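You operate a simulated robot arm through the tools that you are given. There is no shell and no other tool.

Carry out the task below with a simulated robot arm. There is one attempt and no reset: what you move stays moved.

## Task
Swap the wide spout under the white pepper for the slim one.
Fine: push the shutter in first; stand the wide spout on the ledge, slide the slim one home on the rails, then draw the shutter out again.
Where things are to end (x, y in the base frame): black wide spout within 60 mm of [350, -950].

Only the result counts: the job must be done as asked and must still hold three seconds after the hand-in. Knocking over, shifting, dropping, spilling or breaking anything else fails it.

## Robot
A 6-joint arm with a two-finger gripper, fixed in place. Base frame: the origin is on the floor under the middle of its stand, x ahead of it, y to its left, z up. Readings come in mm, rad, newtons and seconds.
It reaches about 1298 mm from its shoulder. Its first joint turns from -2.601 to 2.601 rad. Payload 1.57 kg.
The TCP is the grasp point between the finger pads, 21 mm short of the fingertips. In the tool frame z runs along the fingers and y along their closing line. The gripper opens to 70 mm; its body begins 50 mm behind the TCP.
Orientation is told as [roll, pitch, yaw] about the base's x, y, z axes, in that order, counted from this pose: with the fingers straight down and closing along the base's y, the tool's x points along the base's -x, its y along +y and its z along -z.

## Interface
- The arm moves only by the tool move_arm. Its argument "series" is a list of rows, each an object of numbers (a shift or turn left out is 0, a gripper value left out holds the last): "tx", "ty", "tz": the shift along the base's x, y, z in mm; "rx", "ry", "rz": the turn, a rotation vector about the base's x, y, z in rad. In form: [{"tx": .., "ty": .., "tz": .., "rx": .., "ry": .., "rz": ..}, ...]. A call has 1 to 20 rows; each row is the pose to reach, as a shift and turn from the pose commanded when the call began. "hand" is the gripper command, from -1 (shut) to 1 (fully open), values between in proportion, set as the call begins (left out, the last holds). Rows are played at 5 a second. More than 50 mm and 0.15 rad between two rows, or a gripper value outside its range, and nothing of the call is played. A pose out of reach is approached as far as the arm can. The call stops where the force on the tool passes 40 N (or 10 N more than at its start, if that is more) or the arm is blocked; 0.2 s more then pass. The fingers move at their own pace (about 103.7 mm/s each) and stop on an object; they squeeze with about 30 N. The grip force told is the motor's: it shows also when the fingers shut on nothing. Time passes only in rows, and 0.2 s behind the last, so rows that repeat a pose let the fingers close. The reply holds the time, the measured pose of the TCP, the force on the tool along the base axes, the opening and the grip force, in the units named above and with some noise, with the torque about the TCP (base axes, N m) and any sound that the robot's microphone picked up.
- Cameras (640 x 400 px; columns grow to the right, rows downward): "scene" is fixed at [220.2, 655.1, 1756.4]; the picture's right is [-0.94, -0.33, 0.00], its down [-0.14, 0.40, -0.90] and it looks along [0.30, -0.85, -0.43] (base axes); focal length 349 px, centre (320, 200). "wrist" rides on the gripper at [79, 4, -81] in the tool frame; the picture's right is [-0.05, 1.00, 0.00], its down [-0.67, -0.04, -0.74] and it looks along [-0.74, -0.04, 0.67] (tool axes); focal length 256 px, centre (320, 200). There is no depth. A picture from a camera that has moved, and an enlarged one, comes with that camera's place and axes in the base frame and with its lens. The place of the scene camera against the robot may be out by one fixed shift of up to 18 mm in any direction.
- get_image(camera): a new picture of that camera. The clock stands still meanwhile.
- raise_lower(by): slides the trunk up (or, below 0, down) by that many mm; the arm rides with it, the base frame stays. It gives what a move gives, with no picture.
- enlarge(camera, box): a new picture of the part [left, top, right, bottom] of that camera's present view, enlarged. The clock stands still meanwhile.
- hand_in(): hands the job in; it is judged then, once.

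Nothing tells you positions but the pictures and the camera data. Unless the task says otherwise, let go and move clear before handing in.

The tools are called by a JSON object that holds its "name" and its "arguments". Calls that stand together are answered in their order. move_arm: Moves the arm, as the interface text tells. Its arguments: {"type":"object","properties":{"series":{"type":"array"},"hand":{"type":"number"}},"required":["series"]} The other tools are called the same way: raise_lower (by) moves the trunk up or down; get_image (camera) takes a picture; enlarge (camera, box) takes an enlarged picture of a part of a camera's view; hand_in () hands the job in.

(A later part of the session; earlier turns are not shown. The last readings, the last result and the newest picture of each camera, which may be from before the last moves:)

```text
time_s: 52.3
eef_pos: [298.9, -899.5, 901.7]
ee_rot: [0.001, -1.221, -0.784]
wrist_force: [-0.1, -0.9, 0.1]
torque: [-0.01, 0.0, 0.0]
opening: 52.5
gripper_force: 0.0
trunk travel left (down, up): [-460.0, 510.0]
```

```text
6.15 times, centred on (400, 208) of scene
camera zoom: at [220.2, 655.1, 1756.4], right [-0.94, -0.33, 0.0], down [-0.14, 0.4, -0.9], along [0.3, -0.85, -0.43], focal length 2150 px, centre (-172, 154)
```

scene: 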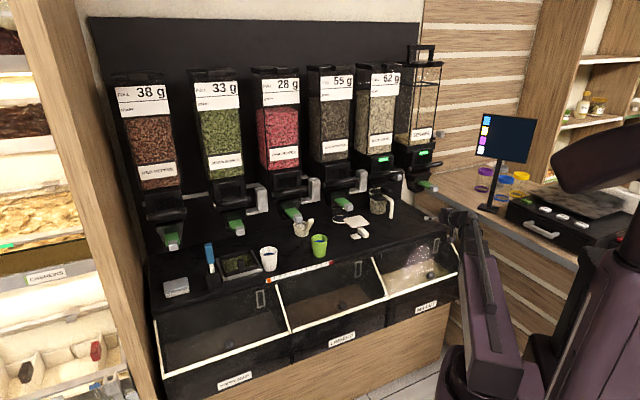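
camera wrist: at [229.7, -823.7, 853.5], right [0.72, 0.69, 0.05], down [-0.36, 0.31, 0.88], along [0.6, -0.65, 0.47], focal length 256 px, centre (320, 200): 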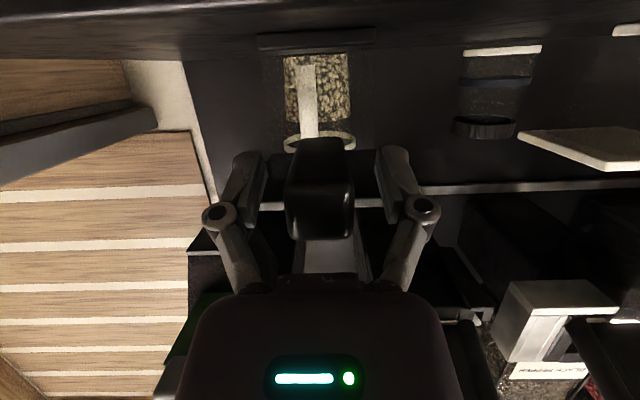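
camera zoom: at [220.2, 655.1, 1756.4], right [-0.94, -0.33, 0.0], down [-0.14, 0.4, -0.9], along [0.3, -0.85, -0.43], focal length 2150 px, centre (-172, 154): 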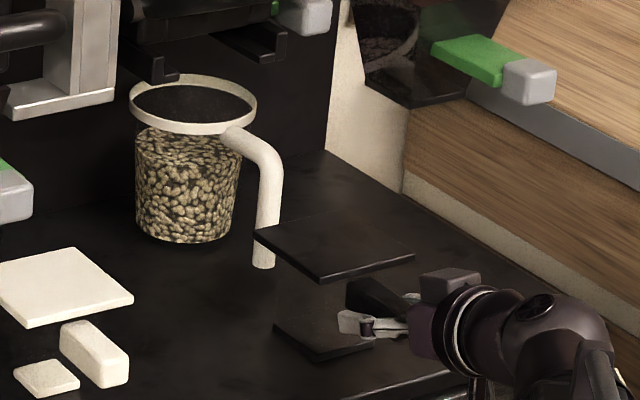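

The black spout stands on the ledge with the fingers free. I'll back straight out before moving to the slim spout.

{"name": "move_arm", "arguments": {"series": [{"tx": -8, "ty": 8}, {"tx": -25, "ty": 25}, {"tx": -50, "ty": 50}, {"tx": -80, "ty": 80}, {"tx": -80, "ty": 80}]}}

{"name": "get_image", "arguments": {"camera": "wrist"}}

{"name": "enlarge", "arguments": {"camera": "scene", "box": [340, 170, 460, 245]}}

```text
time_s: 53.5
eef_pos: [219.1, -817.4, 901.5]
ee_rot: [-0.001, -1.219, -0.786]
wrist_force: [-0.3, -0.6, 0.6]
torque: [-0.03, 0.0, 0.0]
opening: 52.2
gripper_force: 0.1
trunk travel left (down, up): [-460.0, 510.0]
```

```text
taken
camera wrist: at [149.2, -742.5, 853.5], right [0.72, 0.69, 0.05], down [-0.36, 0.31, 0.88], along [0.6, -0.65, 0.47], focal length 256 px, centre (320, 200)
```

wrist: 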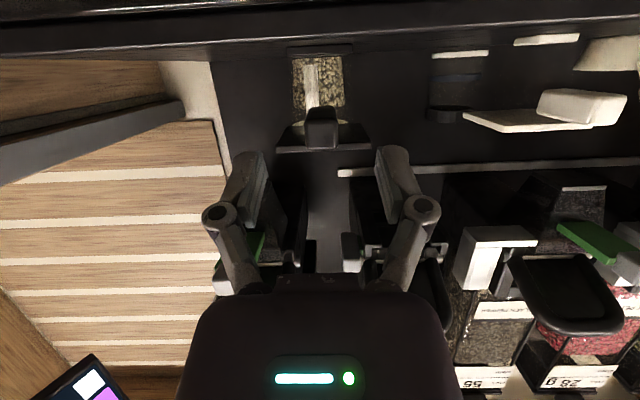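

```text
5.33 times, centred on (400, 208) of scene
camera zoom: at [220.2, 655.1, 1756.4], right [-0.94, -0.33, 0.0], down [-0.14, 0.4, -0.9], along [0.3, -0.85, -0.43], focal length 1864 px, centre (-107, 160)
```

zoom: 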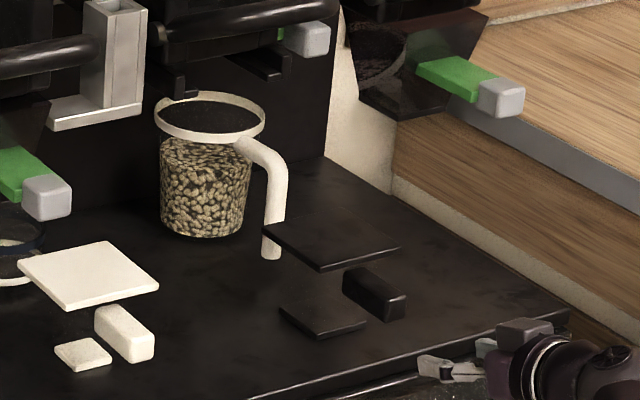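

The wide spout stands by itself. Now I'll move sideways, in front of the ledge, to face the slim white spout.

{"name": "move_arm", "arguments": {"hand": 1, "series": [{"tx": 34, "ty": 34}, {"tx": 68, "ty": 68}, {"tx": 102, "ty": 102}, {"tx": 136, "ty": 136}, {"tx": 170, "ty": 170}, {"tx": 170, "ty": 170}]}}

{"name": "get_image", "arguments": {"camera": "wrist"}}

{"name": "enlarge", "arguments": {"camera": "wrist", "box": [220, 20, 420, 145]}}

{"name": "get_image", "arguments": {"camera": "scene"}}

```text
time_s: 54.9
eef_pos: [386.5, -649.0, 901.0]
ee_rot: [-0.002, -1.22, -0.784]
wrist_force: [0.0, 0.1, 0.7]
torque: [0.0, -0.01, -0.03]
opening: 70.1
gripper_force: 0.0
out of reach, approached as far as the arm can: row 4
trunk travel left (down, up): [-460.0, 510.0]
```

```text
taken
camera wrist: at [317.6, -575.0, 853.5], right [0.72, 0.69, 0.05], down [-0.36, 0.31, 0.88], along [0.6, -0.65, 0.47], focal length 256 px, centre (320, 200)
```

wrist: 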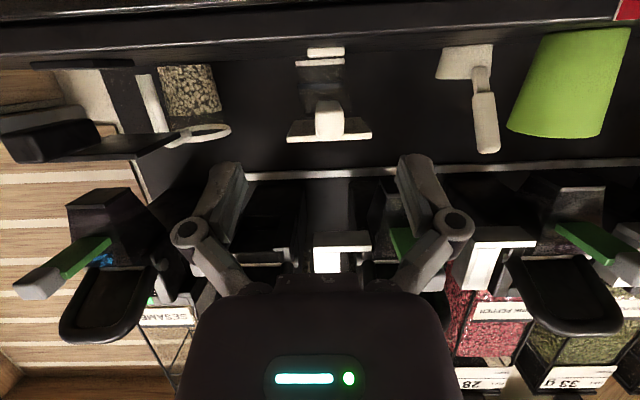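

```text
3.20 times, centred on (320, 82) of wrist
camera zoom: at [317.6, -575.0, 853.5], right [0.72, 0.69, 0.05], down [-0.36, 0.31, 0.88], along [0.6, -0.65, 0.47], focal length 819 px, centre (320, 576)
```

zoom: 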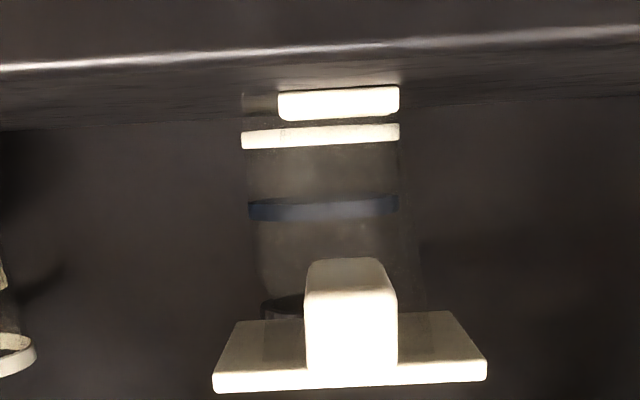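

```text
taken
```

scene: 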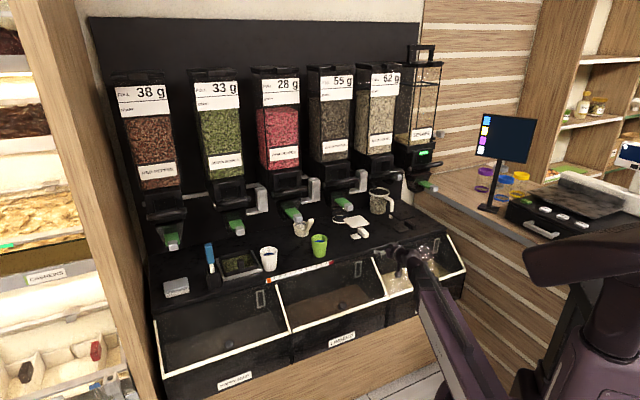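

The slim spout's lug is at about l≈−180 and the spout is well aligned. I'll correct sideways 5.5 mm and approach until just short of the lug.

{"name": "move_arm", "arguments": {"series": [{"tx": 18, "ty": -14}, {"tx": 36, "ty": -30}, {"tx": 54, "ty": -46}, {"tx": 71, "ty": -63}, {"tx": 71, "ty": -63}]}}

{"name": "get_image", "arguments": {"camera": "wrist"}}

{"name": "enlarge", "arguments": {"camera": "wrist", "box": [220, 60, 420, 210]}}

{"name": "enlarge", "arguments": {"camera": "scene", "box": [310, 180, 430, 255]}}

```text
time_s: 56.1
eef_pos: [460.3, -713.2, 901.8]
ee_rot: [0.002, -1.222, -0.785]
wrist_force: [-0.2, 0.3, 0.2]
torque: [-0.02, 0.02, -0.01]
opening: 70.0
gripper_force: 0.0
trunk travel left (down, up): [-460.0, 510.0]
```

```text
taken
camera wrist: at [390.4, -637.6, 853.4], right [0.72, 0.69, 0.05], down [-0.36, 0.31, 0.88], along [0.6, -0.65, 0.47], focal length 256 px, centre (320, 200)
```

wrist: 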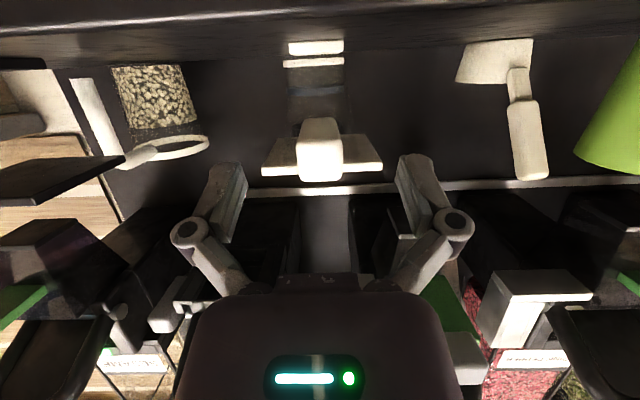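

```text
2.67 times, centred on (320, 135) of wrist
camera zoom: at [390.4, -637.6, 853.4], right [0.72, 0.69, 0.05], down [-0.36, 0.31, 0.88], along [0.6, -0.65, 0.47], focal length 683 px, centre (320, 373)
```

zoom: 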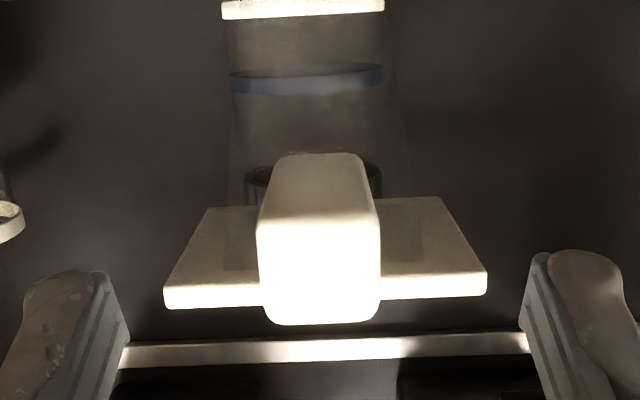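

```text
5.33 times, centred on (370, 218) of scene
camera zoom: at [220.2, 655.1, 1756.4], right [-0.94, -0.33, 0.0], down [-0.14, 0.4, -0.9], along [0.3, -0.85, -0.43], focal length 1864 px, centre (53, 107)
```

zoom: 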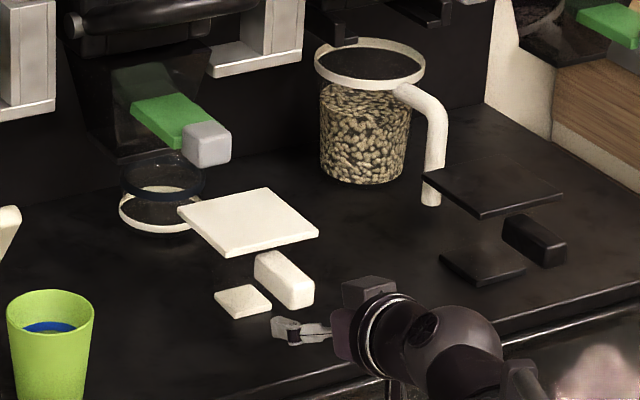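

The lug is centered to within a millimetre. By comparing with the black lug's geometry I need to advance about 55 mm to get the same relative grip.

{"name": "move_arm", "arguments": {"series": [{"tx": 13, "ty": -13.4}, {"tx": 26, "ty": -26.7}, {"tx": 38.3, "ty": -39.5}, {"tx": 38.3, "ty": -39.5}]}}

{"name": "get_image", "arguments": {"camera": "wrist"}}

{"name": "enlarge", "arguments": {"camera": "wrist", "box": [220, 110, 420, 260]}}

```text
time_s: 57.1
eef_pos: [497.8, -751.8, 901.5]
ee_rot: [0.0, -1.221, -0.784]
wrist_force: [0.5, -0.9, -0.6]
torque: [-0.03, -0.04, 0.02]
opening: 70.0
gripper_force: 0.1
trunk travel left (down, up): [-460.0, 510.0]
```

```text
taken
camera wrist: at [427.6, -676.3, 853.4], right [0.72, 0.69, 0.05], down [-0.36, 0.31, 0.88], along [0.6, -0.65, 0.47], focal length 256 px, centre (320, 200)
```

wrist: 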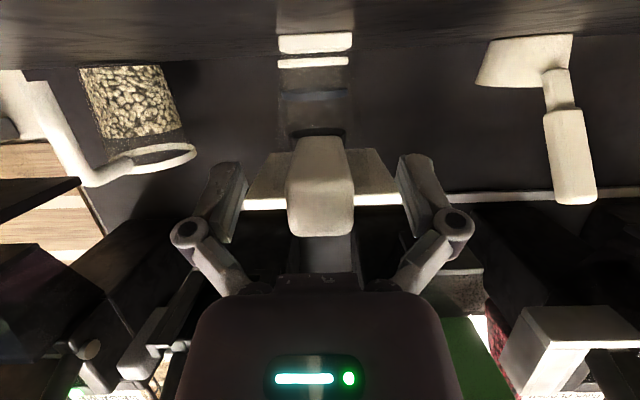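

```text
2.67 times, centred on (320, 185) of wrist
camera zoom: at [427.6, -676.3, 853.4], right [0.72, 0.69, 0.05], down [-0.36, 0.31, 0.88], along [0.6, -0.65, 0.47], focal length 683 px, centre (320, 240)
```

zoom: 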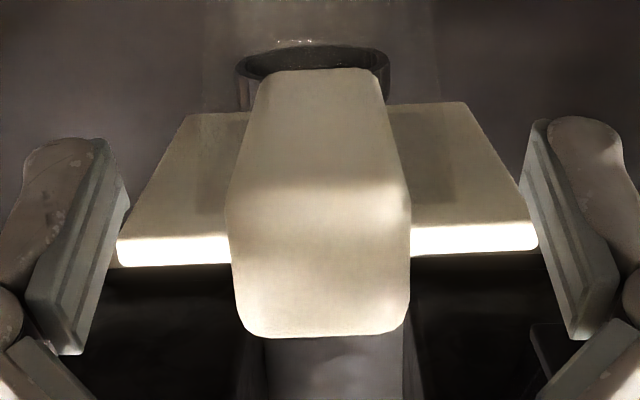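

Compared with the black grip image, the slim spout sits about 4 mm farther and 1.5 mm higher relative to the camera. I'll advance 4 mm, raise the trunk 1 mm, then close.

{"name": "move_arm", "arguments": {"series": [{"tx": 2.8, "ty": -2.8}, {"tx": 2.8, "ty": -2.8}]}}

{"name": "raise_lower", "arguments": {"by": 1}}

{"name": "move_arm", "arguments": {"hand": -1, "series": [{"tx": 0}, {"tx": 0}, {"tx": 0}, {"tx": 0}, {"tx": 0}]}}

{"name": "get_image", "arguments": {"camera": "wrist"}}

{"name": "enlarge", "arguments": {"camera": "wrist", "box": [220, 110, 420, 260]}}

{"name": "enlarge", "arguments": {"camera": "wrist", "box": [220, 0, 420, 125]}}

```text
time_s: 57.7
eef_pos: [499.4, -754.7, 902.8]
ee_rot: [0.002, -1.221, -0.786]
wrist_force: [-0.6, 0.3, -1.0]
torque: [-0.01, -0.01, -0.01]
opening: 69.8
gripper_force: 0.1
trunk travel left (down, up): [-460.0, 510.0]
```

```text
time_s: 58.2
eef_pos: [499.7, -754.6, 903.0]
ee_rot: [0.002, -1.223, -0.784]
wrist_force: [-0.3, 0.0, 0.4]
torque: [-0.01, 0.02, 0.0]
opening: 70.0
gripper_force: 0.0
trunk travel left (down, up): [-461.0, 509.0]
```

```text
time_s: 59.4
eef_pos: [500.7, -753.6, 903.7]
ee_rot: [0.001, -1.221, -0.785]
wrist_force: [0.3, 1.7, 3.2]
torque: [-0.14, -0.08, -0.05]
opening: 25.7
gripper_force: 30.2
trunk travel left (down, up): [-461.0, 509.0]
```

```text
taken
camera wrist: at [430.6, -679.1, 854.8], right [0.72, 0.69, 0.05], down [-0.36, 0.31, 0.88], along [0.6, -0.65, 0.47], focal length 256 px, centre (320, 200)
```

wrist: 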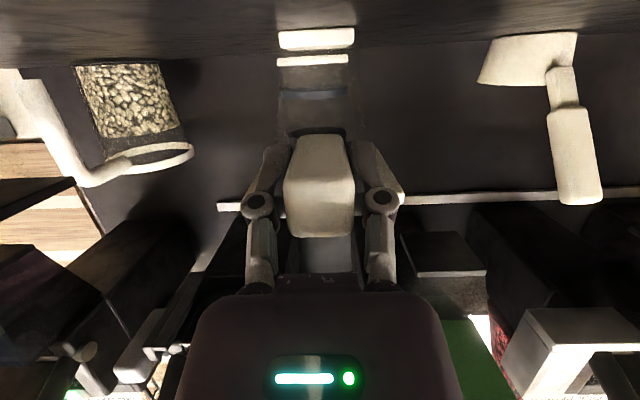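

```text
2.67 times, centred on (320, 185) of wrist
camera zoom: at [430.6, -679.1, 854.8], right [0.72, 0.69, 0.05], down [-0.36, 0.31, 0.88], along [0.6, -0.65, 0.47], focal length 683 px, centre (320, 240)
```

zoom: 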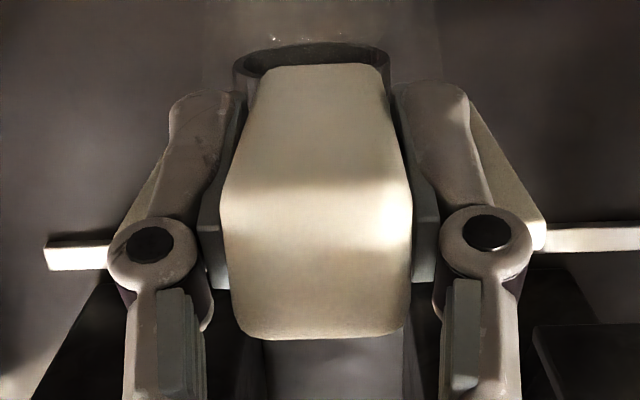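

```text
3.20 times, centred on (320, 62) of wrist
camera zoom: at [430.6, -679.1, 854.8], right [0.72, 0.69, 0.05], down [-0.36, 0.31, 0.88], along [0.6, -0.65, 0.47], focal length 819 px, centre (320, 640)
```

zoom: 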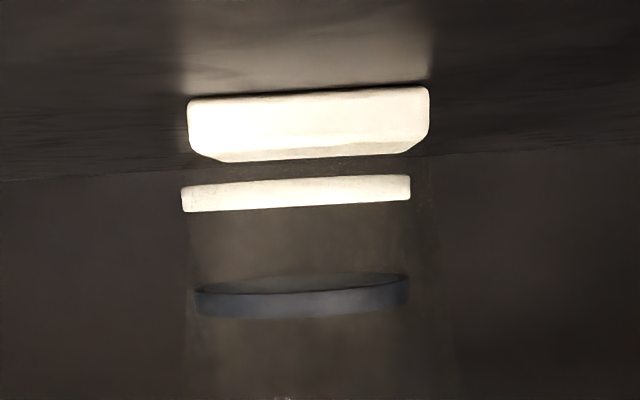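

The grip matches the black one closely (the lip position agrees to within a pixel). I'll lift 15 mm, draw back off the ledge, then shift sideways in front of the white pepper.

{"name": "raise_lower", "arguments": {"by": 15}}

{"name": "move_arm", "arguments": {"series": [{"tx": -10, "ty": 10}, {"tx": -30, "ty": 30}, {"tx": -52, "ty": 52}, {"tx": -74, "ty": 74}, {"tx": -92, "ty": 92}, {"tx": -92, "ty": 92}]}}

{"name": "get_image", "arguments": {"camera": "wrist"}}

{"name": "enlarge", "arguments": {"camera": "scene", "box": [310, 170, 450, 257]}}

```text
time_s: 60.0
eef_pos: [499.6, -753.5, 917.8]
ee_rot: [0.001, -1.222, -0.786]
wrist_force: [-0.1, -0.4, -1.5]
torque: [0.05, 0.05, 0.01]
opening: 25.7
gripper_force: 29.9
trunk travel left (down, up): [-476.0, 494.0]
```

```text
time_s: 61.4
eef_pos: [406.7, -661.8, 916.7]
ee_rot: [0.002, -1.222, -0.786]
wrist_force: [-0.1, 0.0, -1.3]
torque: [0.06, 0.05, 0.02]
opening: 25.3
gripper_force: 30.1
trunk travel left (down, up): [-476.0, 494.0]
```

```text
taken
camera wrist: at [337.2, -587.1, 869.6], right [0.72, 0.69, 0.05], down [-0.36, 0.31, 0.88], along [0.6, -0.65, 0.47], focal length 256 px, centre (320, 200)
```

wrist: 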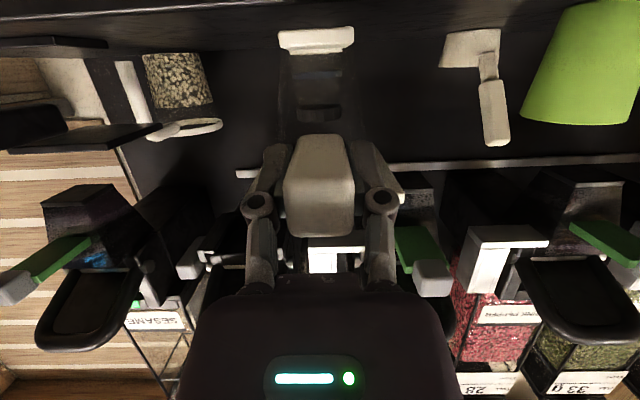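

```text
4.57 times, centred on (380, 214) of scene
camera zoom: at [220.2, 655.1, 1756.4], right [-0.94, -0.33, 0.0], down [-0.14, 0.4, -0.9], along [0.3, -0.85, -0.43], focal length 1597 px, centre (46, 138)
```

zoom: 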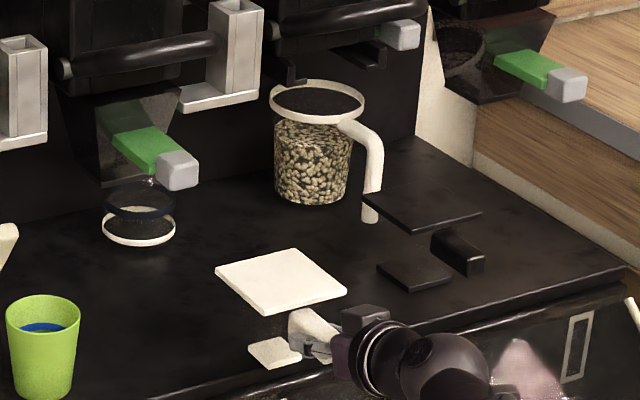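

The slim spout is lifted and clear. I'll shift sideways to the white pepper's line (l≈−307) and then raise the trunk.

{"name": "move_arm", "arguments": {"series": [{"tx": -25, "ty": -25}, {"tx": -50, "ty": -50}, {"tx": -72, "ty": -72}, {"tx": -89.7, "ty": -89.7}, {"tx": -89.7, "ty": -89.7}]}}

{"name": "raise_lower", "arguments": {"by": 100}}

{"name": "raise_lower", "arguments": {"by": 67}}

{"name": "get_image", "arguments": {"camera": "wrist"}}

{"name": "enlarge", "arguments": {"camera": "wrist", "box": [220, 70, 420, 220]}}

{"name": "enlarge", "arguments": {"camera": "scene", "box": [350, 140, 470, 215]}}

```text
time_s: 62.6
eef_pos: [318.2, -752.9, 917.5]
ee_rot: [0.001, -1.221, -0.786]
wrist_force: [-0.2, 0.4, -0.5]
torque: [0.07, 0.06, 0.03]
opening: 25.5
gripper_force: 30.2
trunk travel left (down, up): [-476.0, 494.0]
```

```text
time_s: 63.9
eef_pos: [318.0, -753.7, 1017.2]
ee_rot: [0.003, -1.223, -0.788]
wrist_force: [0.7, 0.3, -1.3]
torque: [0.05, 0.08, -0.03]
opening: 25.5
gripper_force: 30.1
trunk travel left (down, up): [-576.0, 394.0]
```

```text
time_s: 65.0
eef_pos: [316.9, -754.2, 1083.8]
ee_rot: [0.001, -1.221, -0.785]
wrist_force: [-0.4, 0.4, -1.6]
torque: [0.07, 0.06, 0.0]
opening: 25.6
gripper_force: 29.8
trunk travel left (down, up): [-643.0, 327.0]
```

```text
taken
camera wrist: at [248.2, -678.4, 1036.4], right [0.72, 0.69, 0.05], down [-0.36, 0.31, 0.88], along [0.6, -0.65, 0.47], focal length 256 px, centre (320, 200)
```

wrist: 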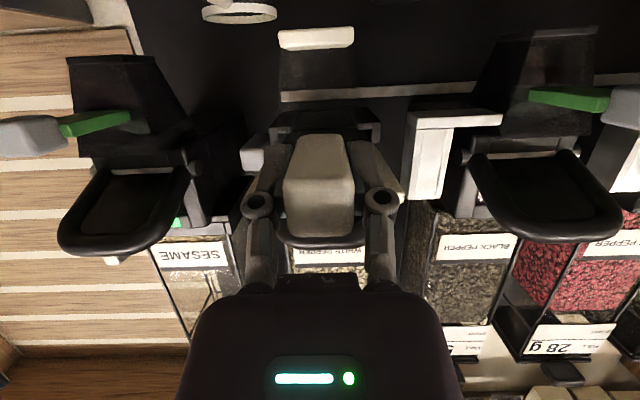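

```text
2.67 times, centred on (320, 145) of wrist
camera zoom: at [248.2, -678.4, 1036.4], right [0.72, 0.69, 0.05], down [-0.36, 0.31, 0.88], along [0.6, -0.65, 0.47], focal length 683 px, centre (320, 347)
```

zoom: 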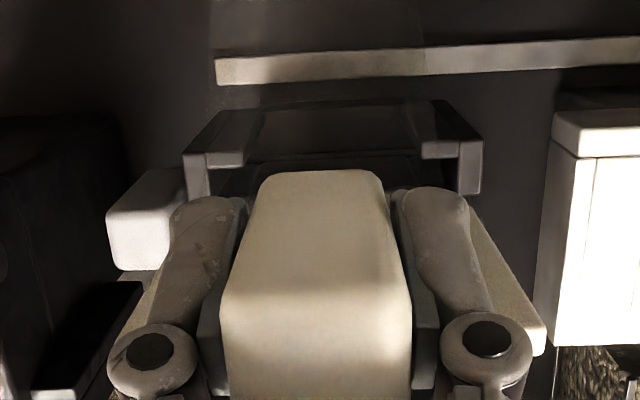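

```text
5.33 times, centred on (410, 178) of scene
camera zoom: at [220.2, 655.1, 1756.4], right [-0.94, -0.33, 0.0], down [-0.14, 0.4, -0.9], along [0.3, -0.85, -0.43], focal length 1864 px, centre (-160, 320)
```

zoom: 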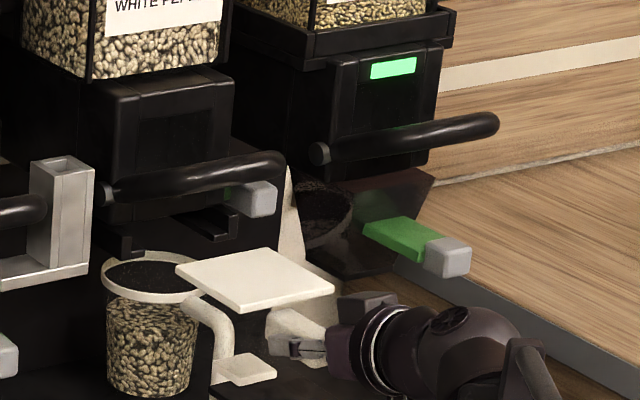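

The slim plate is just in front of the rails, about 1 mm left of center and slightly above the lips. I'll correct 1 mm to the right and approach to just before the rail mouth.

{"name": "move_arm", "arguments": {"series": [{"tx": 13, "ty": -11.5}, {"tx": 25, "ty": -23.6}, {"tx": 37.5, "ty": -36.1}, {"tx": 37.5, "ty": -36.1}]}}

{"name": "get_image", "arguments": {"camera": "wrist"}}

{"name": "enlarge", "arguments": {"camera": "wrist", "box": [220, 80, 420, 230]}}

{"name": "enlarge", "arguments": {"camera": "scene", "box": [360, 155, 430, 200]}}

```text
time_s: 66.0
eef_pos: [356.6, -789.6, 1083.9]
ee_rot: [0.002, -1.219, -0.786]
wrist_force: [0.0, -0.4, -0.6]
torque: [0.02, 0.07, -0.03]
opening: 25.4
gripper_force: 29.9
trunk travel left (down, up): [-643.0, 327.0]
```

```text
taken
camera wrist: at [285.9, -714.1, 1036.3], right [0.72, 0.69, 0.05], down [-0.36, 0.31, 0.88], along [0.6, -0.65, 0.47], focal length 256 px, centre (320, 200)
```

wrist: 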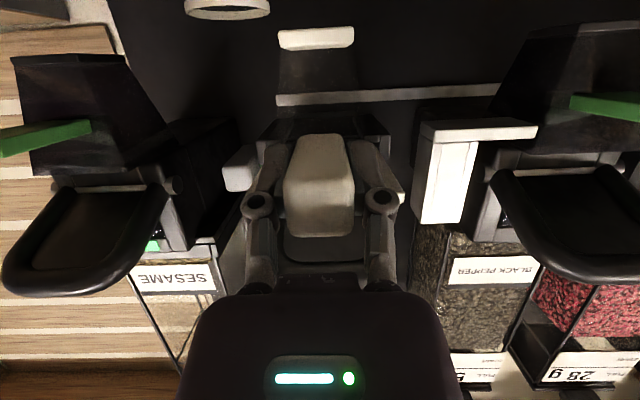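

```text
2.67 times, centred on (320, 155) of wrist
camera zoom: at [285.9, -714.1, 1036.3], right [0.72, 0.69, 0.05], down [-0.36, 0.31, 0.88], along [0.6, -0.65, 0.47], focal length 683 px, centre (320, 320)
```

zoom: 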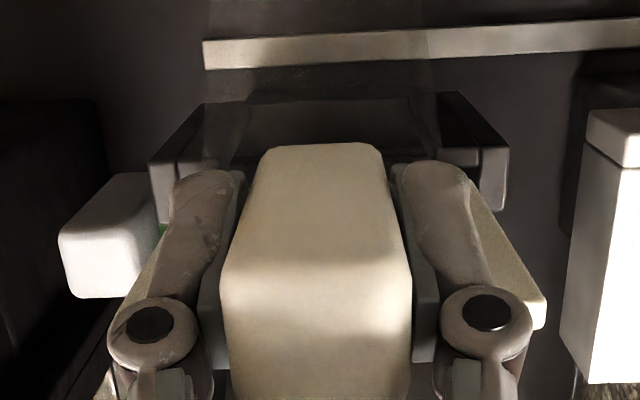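

```text
8.89 times, centred on (395, 178) of scene
camera zoom: at [220.2, 655.1, 1756.4], right [-0.94, -0.33, 0.0], down [-0.14, 0.4, -0.9], along [0.3, -0.85, -0.43], focal length 3106 px, centre (-347, 400)
```

zoom: 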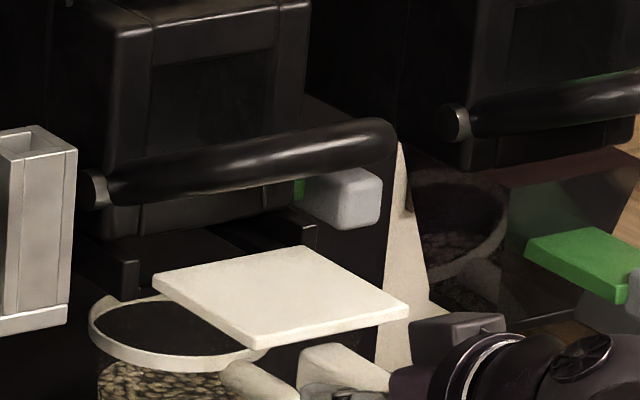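

I'll zoom in further from the scene camera to judge how the plate corners line up with the rail mouths.

{"name": "enlarge", "arguments": {"camera": "scene", "box": [365, 174, 405, 199]}}

{"name": "enlarge", "arguments": {"camera": "wrist", "box": [250, 90, 410, 190]}}

```text
16.00 times, centred on (385, 186) of scene
camera zoom: at [220.2, 655.1, 1756.4], right [-0.94, -0.33, 0.0], down [-0.14, 0.4, -0.9], along [0.3, -0.85, -0.43], focal length 5591 px, centre (-720, 416)
```

zoom: 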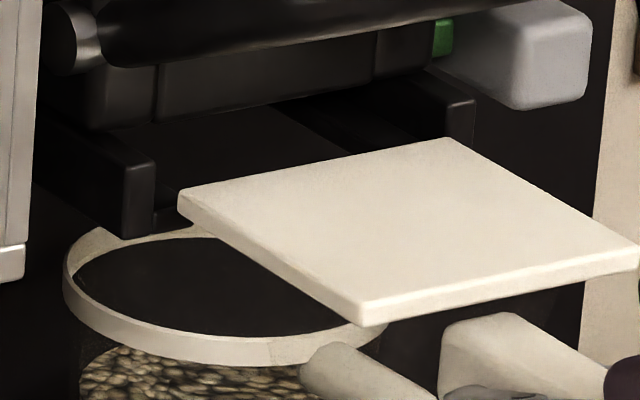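

```text
4.00 times, centred on (330, 140) of wrist
camera zoom: at [285.9, -714.1, 1036.3], right [0.72, 0.69, 0.05], down [-0.36, 0.31, 0.88], along [0.6, -0.65, 0.47], focal length 1024 px, centre (280, 440)
```

zoom: 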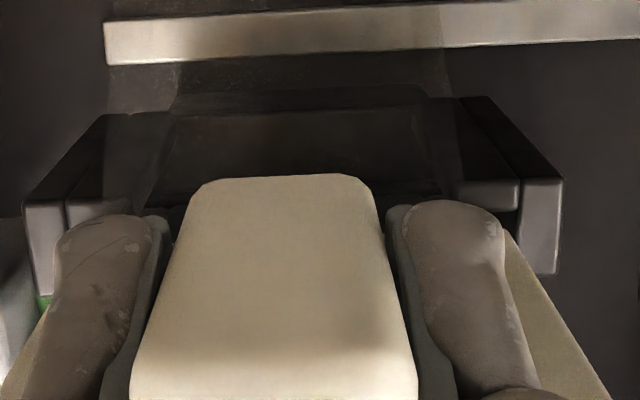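

Measured from the scene, the plate (94.5 mm) is centered to within about 1 mm in the 102 mm wide rails and sits roughly 1 mm above the lips. I'll raise 1 mm more for margin and enter the rails slowly.

{"name": "raise_lower", "arguments": {"by": 1}}

{"name": "move_arm", "arguments": {"series": [{"tx": 3, "ty": -3}, {"tx": 6, "ty": -6}, {"tx": 9, "ty": -9}, {"tx": 12, "ty": -12}, {"tx": 12, "ty": -12}]}}

{"name": "enlarge", "arguments": {"camera": "scene", "box": [365, 174, 405, 199]}}

{"name": "enlarge", "arguments": {"camera": "wrist", "box": [250, 90, 410, 190]}}

```text
time_s: 66.5
eef_pos: [356.0, -789.9, 1084.3]
ee_rot: [0.002, -1.222, -0.784]
wrist_force: [0.1, -0.4, -1.7]
torque: [0.05, 0.08, 0.0]
opening: 25.3
gripper_force: 29.9
trunk travel left (down, up): [-644.0, 326.0]
```

```text
time_s: 67.7
eef_pos: [368.3, -801.9, 1084.1]
ee_rot: [0.001, -1.218, -0.786]
wrist_force: [0.5, -0.4, -1.3]
torque: [0.08, 0.09, 0.02]
opening: 25.4
gripper_force: 29.8
trunk travel left (down, up): [-644.0, 326.0]
```

```text
16.00 times, centred on (385, 186) of scene
camera zoom: at [220.2, 655.1, 1756.4], right [-0.94, -0.33, 0.0], down [-0.14, 0.4, -0.9], along [0.3, -0.85, -0.43], focal length 5591 px, centre (-720, 416)
```

zoom: 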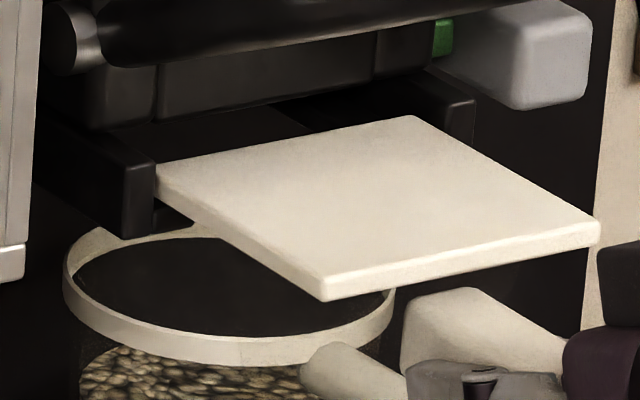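

```text
4.00 times, centred on (330, 140) of wrist
camera zoom: at [298.4, -726.6, 1037.2], right [0.72, 0.69, 0.05], down [-0.36, 0.31, 0.88], along [0.6, -0.65, 0.47], focal length 1024 px, centre (280, 440)
```

zoom: 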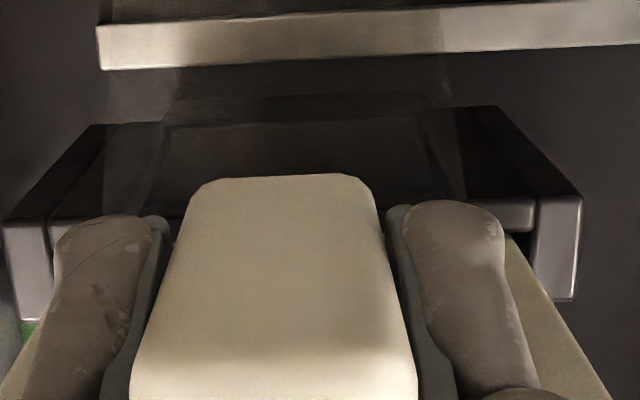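

The plate's leading edge is inside the rails with no contact force, sitting about 1.5 mm toward the right rail. I'll nudge left 1.2 mm and keep sliding in.

{"name": "move_arm", "arguments": {"series": [{"tx": 2.5, "ty": -4.3}, {"tx": 6, "ty": -7.8}, {"tx": 10, "ty": -11.8}, {"tx": 14, "ty": -15.8}, {"tx": 18, "ty": -19.8}, {"tx": 18, "ty": -19.8}]}}

{"name": "enlarge", "arguments": {"camera": "scene", "box": [365, 168, 405, 193]}}

{"name": "enlarge", "arguments": {"camera": "wrist", "box": [230, 90, 430, 215]}}

```text
time_s: 69.1
eef_pos: [385.1, -821.1, 1085.1]
ee_rot: [0.002, -1.221, -0.787]
wrist_force: [-0.1, -0.6, -2.3]
torque: [0.06, 0.05, -0.01]
opening: 25.7
gripper_force: 29.6
trunk travel left (down, up): [-644.0, 326.0]
```

```text
16.00 times, centred on (385, 180) of scene
camera zoom: at [220.2, 655.1, 1756.4], right [-0.94, -0.33, 0.0], down [-0.14, 0.4, -0.9], along [0.3, -0.85, -0.43], focal length 5591 px, centre (-720, 512)
```

zoom: 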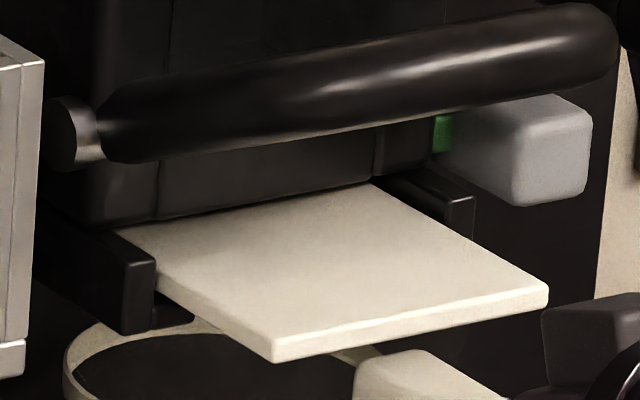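

```text
3.20 times, centred on (330, 152) of wrist
camera zoom: at [315.8, -745.0, 1037.3], right [0.72, 0.69, 0.05], down [-0.36, 0.31, 0.88], along [0.6, -0.65, 0.47], focal length 819 px, centre (288, 352)
```

zoom: 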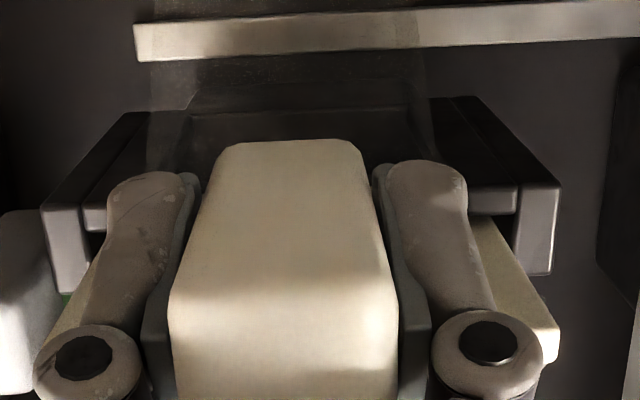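

The plate is sliding in centered, with no side force. I'll continue 40 mm further.

{"name": "move_arm", "arguments": {"series": [{"tx": 4, "ty": -4}, {"tx": 8, "ty": -8}, {"tx": 12, "ty": -12}, {"tx": 16, "ty": -16}, {"tx": 20, "ty": -20}, {"tx": 24, "ty": -24}, {"tx": 28, "ty": -28}, {"tx": 28, "ty": -28}]}}

{"name": "enlarge", "arguments": {"camera": "scene", "box": [355, 150, 415, 188]}}

{"name": "get_image", "arguments": {"camera": "wrist"}}

```text
time_s: 70.9
eef_pos: [413.5, -847.5, 1085.8]
ee_rot: [0.002, -1.222, -0.786]
wrist_force: [-0.1, 0.7, -1.5]
torque: [0.04, 0.03, 0.03]
opening: 25.2
gripper_force: 30.2
trunk travel left (down, up): [-644.0, 326.0]
```

```text
10.53 times, centred on (385, 169) of scene
camera zoom: at [220.2, 655.1, 1756.4], right [-0.94, -0.33, 0.0], down [-0.14, 0.4, -0.9], along [0.3, -0.85, -0.43], focal length 3678 px, centre (-364, 526)
```

zoom: 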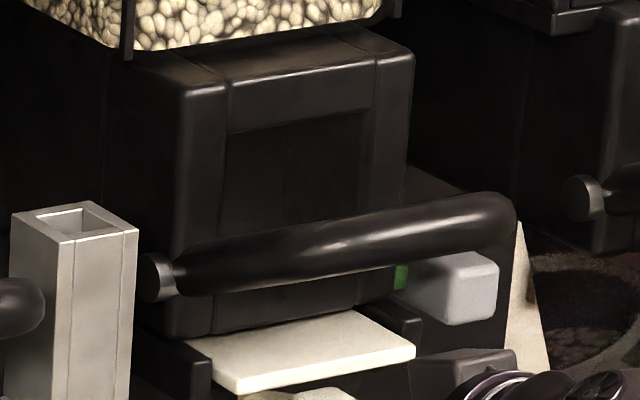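

```text
taken
camera wrist: at [343.9, -773.1, 1037.4], right [0.72, 0.69, 0.05], down [-0.36, 0.31, 0.88], along [0.6, -0.65, 0.47], focal length 256 px, centre (320, 200)
```

wrist: 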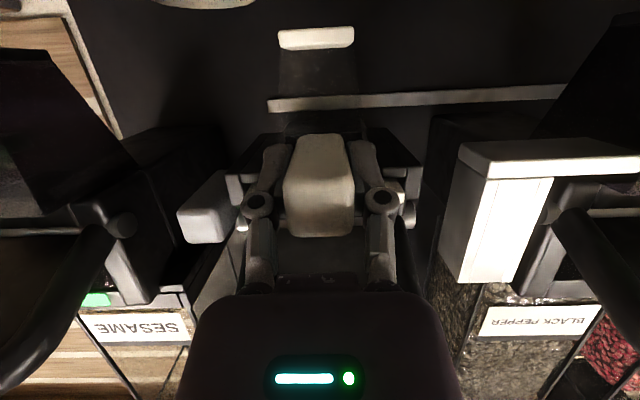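

About 15 mm remain. I'll go gently toward the home position.

{"name": "move_arm", "arguments": {"series": [{"tx": 2, "ty": -2}, {"tx": 4, "ty": -4}, {"tx": 6, "ty": -6}, {"tx": 8, "ty": -8}, {"tx": 9.5, "ty": -9.5}, {"tx": 9.5, "ty": -9.5}]}}

{"name": "enlarge", "arguments": {"camera": "scene", "box": [355, 150, 415, 188]}}

```text
time_s: 72.3
eef_pos: [422.2, -858.4, 1085.4]
ee_rot: [0.001, -1.22, -0.786]
wrist_force: [-0.4, 0.0, -0.9]
torque: [0.06, 0.08, -0.02]
opening: 25.4
gripper_force: 29.6
trunk travel left (down, up): [-644.0, 326.0]
```

```text
10.53 times, centred on (385, 169) of scene
camera zoom: at [220.2, 655.1, 1756.4], right [-0.94, -0.33, 0.0], down [-0.14, 0.4, -0.9], along [0.3, -0.85, -0.43], focal length 3678 px, centre (-364, 526)
```

zoom: 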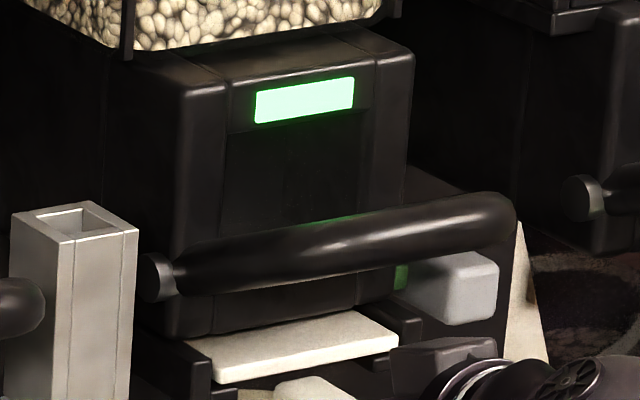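

The white pepper display turned green, so the spout is seated. I'll press a couple of millimetres more to make sure it's fully against its stop.

{"name": "move_arm", "arguments": {"series": [{"tx": 0.8, "ty": -0.8}, {"tx": 1.6, "ty": -1.6}, {"tx": 2.4, "ty": -2.4}, {"tx": 2.4, "ty": -2.4}]}}

{"name": "raise_lower", "arguments": {"by": -1}}

```text
time_s: 73.3
eef_pos: [424.7, -860.2, 1085.6]
ee_rot: [0.001, -1.219, -0.784]
wrist_force: [-3.6, 3.5, -3.2]
torque: [0.1, 0.11, 0.1]
opening: 25.5
gripper_force: 29.9
trunk travel left (down, up): [-644.0, 326.0]
```

```text
time_s: 73.8
eef_pos: [423.7, -861.2, 1085.6]
ee_rot: [0.002, -1.222, -0.789]
wrist_force: [-3.0, 2.3, -0.3]
torque: [-0.15, -0.13, -0.03]
opening: 25.6
gripper_force: 29.6
trunk travel left (down, up): [-643.0, 327.0]
```

The stop is felt at about 5 N, so it is home. I'll lower 1 mm so the plate rests on the lips, ease the push, and release.

{"name": "raise_lower", "arguments": {"by": -1}}

{"name": "move_arm", "arguments": {"series": [{"tx": -1, "ty": 1}, {"tx": -1, "ty": 1}]}}

```text
time_s: 74.3
eef_pos: [425.4, -860.4, 1083.4]
ee_rot: [0.001, -1.221, -0.787]
wrist_force: [-3.9, 3.0, -0.5]
torque: [-0.09, -0.1, -0.04]
opening: 25.7
gripper_force: 30.0
trunk travel left (down, up): [-642.0, 328.0]
```

```text
time_s: 74.9
eef_pos: [422.0, -859.2, 1083.8]
ee_rot: [0.001, -1.222, -0.785]
wrist_force: [0.2, -0.1, -1.5]
torque: [0.07, 0.01, 0.0]
opening: 25.5
gripper_force: 30.0
trunk travel left (down, up): [-642.0, 328.0]
```

It still hangs from the gripper (−1.5 N). I'll lower in single millimetres until the lips carry it.

{"name": "raise_lower", "arguments": {"by": -1}}

{"name": "raise_lower", "arguments": {"by": -1}}

```text
time_s: 75.4
eef_pos: [423.8, -859.8, 1083.9]
ee_rot: [0.001, -1.223, -0.787]
wrist_force: [0.8, -1.9, 4.6]
torque: [-0.47, -0.51, -0.02]
opening: 25.4
gripper_force: 29.9
trunk travel left (down, up): [-641.0, 329.0]
```

```text
time_s: 75.9
eef_pos: [422.5, -859.7, 1083.6]
ee_rot: [0.002, -1.223, -0.786]
wrist_force: [4.2, -5.0, 18.4]
torque: [-0.21, -0.28, -0.01]
opening: 25.5
gripper_force: 30.2
trunk travel left (down, up): [-640.0, 330.0]
```

The lips now carry it. I'll go back up 1 mm to remove the excess load, then open the fingers.

{"name": "raise_lower", "arguments": {"by": 1}}

{"name": "move_arm", "arguments": {"hand": 0.6, "series": [{"tx": 0}, {"tx": 0}, {"tx": 0}]}}

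{"name": "get_image", "arguments": {"camera": "wrist"}}

{"name": "enlarge", "arguments": {"camera": "scene", "box": [355, 150, 415, 188]}}

```text
time_s: 76.5
eef_pos: [420.7, -858.3, 1083.2]
ee_rot: [0.0, -1.221, -0.784]
wrist_force: [0.7, -2.1, 9.7]
torque: [-0.5, -0.53, -0.04]
opening: 25.4
gripper_force: 29.9
trunk travel left (down, up): [-641.0, 329.0]
```

```text
time_s: 77.2
eef_pos: [423.5, -859.4, 1081.3]
ee_rot: [0.002, -1.223, -0.784]
wrist_force: [0.0, -1.2, -0.3]
torque: [-0.03, 0.02, 0.02]
opening: 55.8
gripper_force: 0.0
trunk travel left (down, up): [-641.0, 329.0]
```

```text
taken
camera wrist: at [353.7, -785.0, 1034.4], right [0.72, 0.69, 0.05], down [-0.36, 0.31, 0.88], along [0.6, -0.65, 0.47], focal length 256 px, centre (320, 200)
```

wrist: 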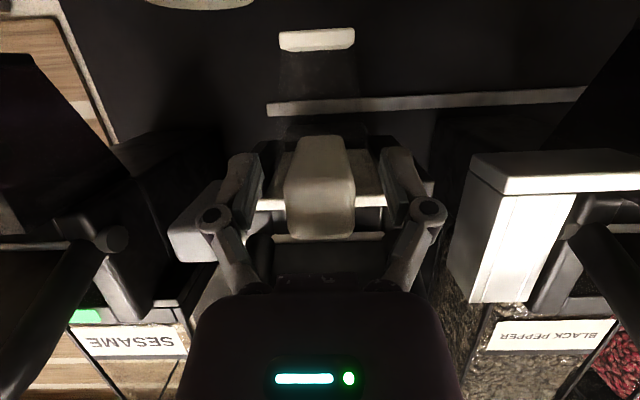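

```text
10.53 times, centred on (385, 169) of scene
camera zoom: at [220.2, 655.1, 1756.4], right [-0.94, -0.33, 0.0], down [-0.14, 0.4, -0.9], along [0.3, -0.85, -0.43], focal length 3678 px, centre (-364, 526)
```

zoom: 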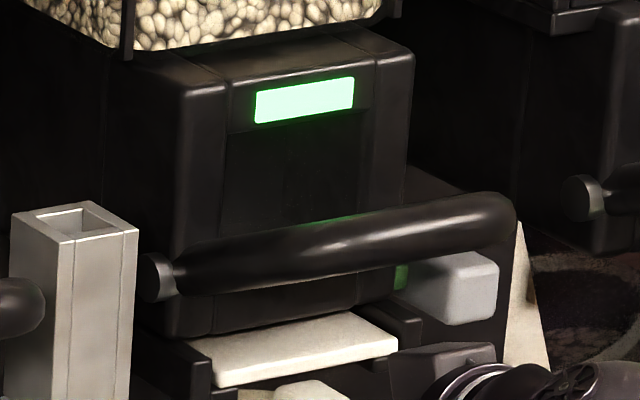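

Released, the slim spout rests in the rails and the display stays green. I'll back straight out.

{"name": "move_arm", "arguments": {"series": [{"tx": -8, "ty": 8}, {"tx": -25, "ty": 25}, {"tx": -55, "ty": 55}, {"tx": -85, "ty": 85}, {"tx": -115, "ty": 115}, {"tx": -145, "ty": 145}, {"tx": -158, "ty": 158}]}}

{"name": "get_image", "arguments": {"camera": "wrist"}}

{"name": "enlarge", "arguments": {"camera": "wrist", "box": [220, 50, 420, 175]}}

{"name": "enlarge", "arguments": {"camera": "scene", "box": [340, 140, 460, 215]}}

```text
time_s: 78.8
eef_pos: [265.5, -702.3, 1083.6]
ee_rot: [0.002, -1.224, -0.788]
wrist_force: [-0.6, 0.1, -0.1]
torque: [0.01, 0.0, -0.01]
opening: 56.0
gripper_force: 0.1
trunk travel left (down, up): [-641.0, 329.0]
```

```text
taken
camera wrist: at [195.8, -626.4, 1034.6], right [0.72, 0.69, 0.05], down [-0.36, 0.31, 0.88], along [0.6, -0.65, 0.47], focal length 256 px, centre (320, 200)
```

wrist: 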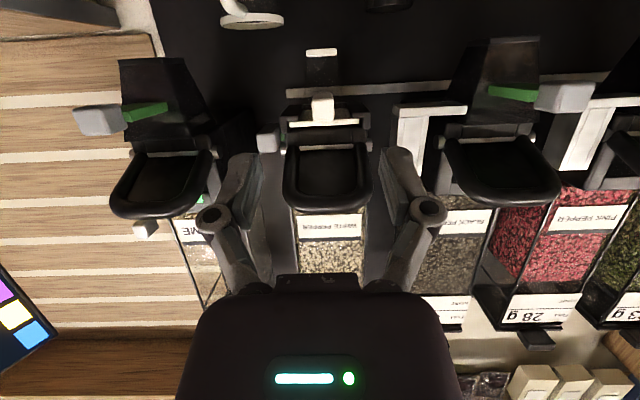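

```text
3.20 times, centred on (320, 112) of wrist
camera zoom: at [195.8, -626.4, 1034.6], right [0.72, 0.69, 0.05], down [-0.36, 0.31, 0.88], along [0.6, -0.65, 0.47], focal length 819 px, centre (320, 480)
```

zoom: 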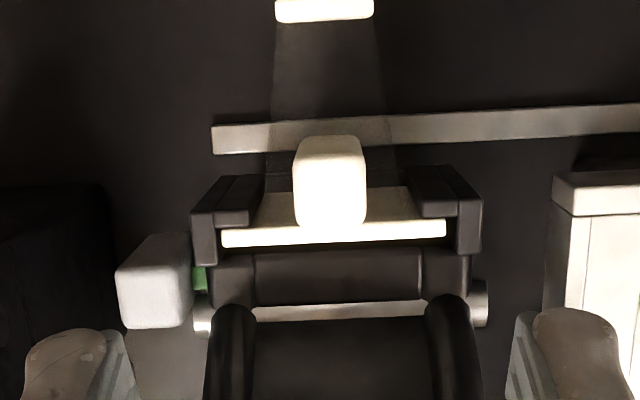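

```text
5.33 times, centred on (400, 178) of scene
camera zoom: at [220.2, 655.1, 1756.4], right [-0.94, -0.33, 0.0], down [-0.14, 0.4, -0.9], along [0.3, -0.85, -0.43], focal length 1864 px, centre (-107, 320)
```

zoom: 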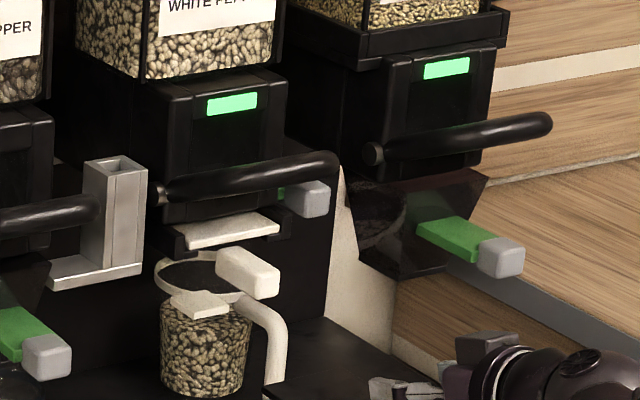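

The slim spout sits level and centered, with the display green. The last step is to draw the shutter out, so I'll reorient the gripper as before (level, rolled 90°, slight pitch-up and yaw) in free space.

{"name": "move_arm", "arguments": {"hand": 0.4, "series": [{"rx": -0.082, "ry": -0.082, "tz": 21.5, "tx": -10, "ty": -10}, {"rx": -0.165, "ry": -0.165, "tz": 43, "tx": -25, "ty": -25}, {"rx": -0.247, "ry": -0.247, "tz": 63.6, "tx": -40, "ty": -40}, {"rx": -0.247, "ry": -0.247, "tz": 63.6, "tx": -40, "ty": -40}]}}

{"name": "move_arm", "arguments": {"series": [{"rx": 0.1, "ry": -0.1}, {"rx": 0.2, "ry": -0.2}, {"rx": 0.3, "ry": -0.3}, {"rx": 0.4, "ry": -0.4}, {"rx": 0.5, "ry": -0.5}, {"rx": 0.6, "ry": -0.6}, {"rx": 0.7, "ry": -0.7}, {"rx": 0.8, "ry": -0.8}, {"rx": 0.9, "ry": -0.9}, {"rx": 1.0, "ry": -1.0}, {"rx": 1.1, "ry": -1.1}, {"rx": 1.1107, "ry": -1.1107}]}}

{"name": "move_arm", "arguments": {"series": [{"tz": 13, "rx": -0.05, "ry": -0.05, "rz": 0.044}, {"tz": 25.9, "rx": -0.0987, "ry": -0.0987, "rz": 0.087}, {"tz": 25.9, "rx": -0.0987, "ry": -0.0987, "rz": 0.087}]}}

{"name": "raise_lower", "arguments": {"by": -42}}

{"name": "get_image", "arguments": {"camera": "wrist"}}

```text
time_s: 79.8
eef_pos: [222.4, -741.9, 1146.4]
ee_rot: [-0.097, -1.57, -0.689]
wrist_force: [0.3, -0.7, -0.2]
torque: [-0.03, 0.01, -0.01]
opening: 49.2
gripper_force: 0.1
trunk travel left (down, up): [-641.0, 329.0]
```

```text
time_s: 82.5
eef_pos: [225.1, -741.6, 1146.7]
ee_rot: [1.571, 0.001, -2.356]
wrist_force: [-0.4, -0.5, -0.4]
torque: [0.01, -0.04, 0.01]
opening: 49.1
gripper_force: 0.1
trunk travel left (down, up): [-641.0, 329.0]
```

```text
time_s: 83.2
eef_pos: [223.5, -741.5, 1172.8]
ee_rot: [1.71, -0.008, -2.271]
wrist_force: [1.1, 0.1, -0.4]
torque: [0.01, 0.0, 0.0]
opening: 49.2
gripper_force: 0.0
trunk travel left (down, up): [-641.0, 329.0]
```

```text
time_s: 84.1
eef_pos: [222.9, -741.7, 1131.0]
ee_rot: [1.713, -0.004, -2.268]
wrist_force: [-0.2, -0.3, 0.3]
torque: [0.0, 0.0, 0.01]
opening: 49.1
gripper_force: 0.1
trunk travel left (down, up): [-599.0, 371.0]
```

```text
taken
camera wrist: at [213.9, -629.9, 1121.4], right [-0.14, 0.05, 0.99], down [-0.99, -0.04, -0.14], along [0.03, -1.0, 0.06], focal length 256 px, centre (320, 200)
```

wrist: 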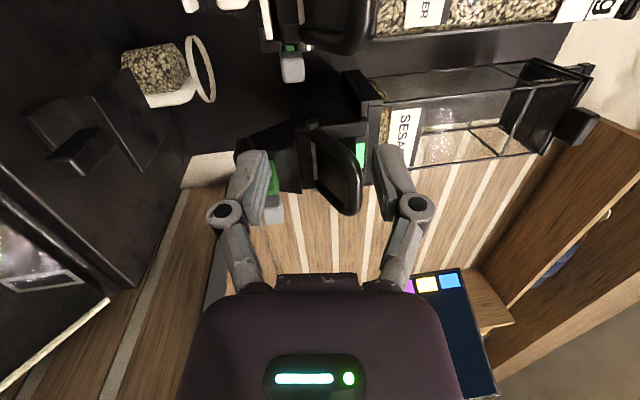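

Same pose as before. I'll shift to the knob's line (now l≈−395) and approach to just in front of it.

{"name": "move_arm", "arguments": {"series": [{"tx": -20, "ty": -20}, {"tx": 12, "ty": -52}, {"tx": 44, "ty": -84}, {"tx": 76, "ty": -116}, {"tx": 106, "ty": -146}, {"tx": 106, "ty": -146}]}}

{"name": "get_image", "arguments": {"camera": "wrist"}}

{"name": "enlarge", "arguments": {"camera": "scene", "box": [360, 140, 480, 215]}}

```text
time_s: 85.5
eef_pos: [330.1, -886.6, 1130.4]
ee_rot: [1.714, -0.005, -2.269]
wrist_force: [0.0, -0.1, 0.0]
torque: [-0.01, 0.0, 0.01]
opening: 49.0
gripper_force: 0.1
out of reach, approached as far as the arm can: row 5
trunk travel left (down, up): [-599.0, 371.0]
```

```text
taken
camera wrist: at [319.5, -774.3, 1121.5], right [-0.14, 0.05, 0.99], down [-0.99, -0.04, -0.14], along [0.03, -1.0, 0.06], focal length 256 px, centre (320, 200)
```

wrist: 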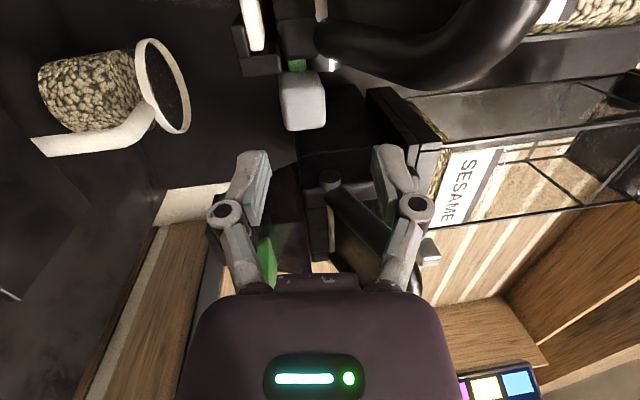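

```text
5.33 times, centred on (420, 178) of scene
camera zoom: at [220.2, 655.1, 1756.4], right [-0.94, -0.33, 0.0], down [-0.14, 0.4, -0.9], along [0.3, -0.85, -0.43], focal length 1864 px, centre (-213, 320)
```

zoom: 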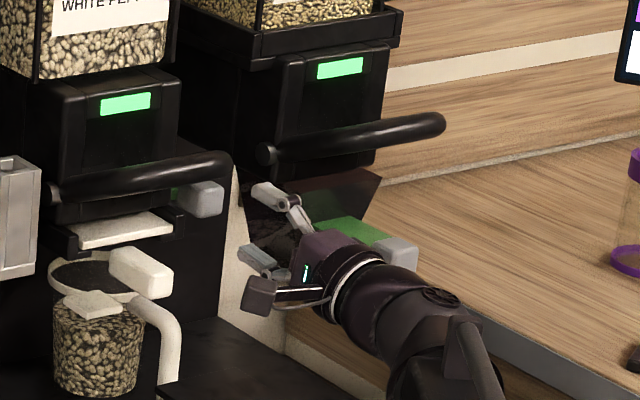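

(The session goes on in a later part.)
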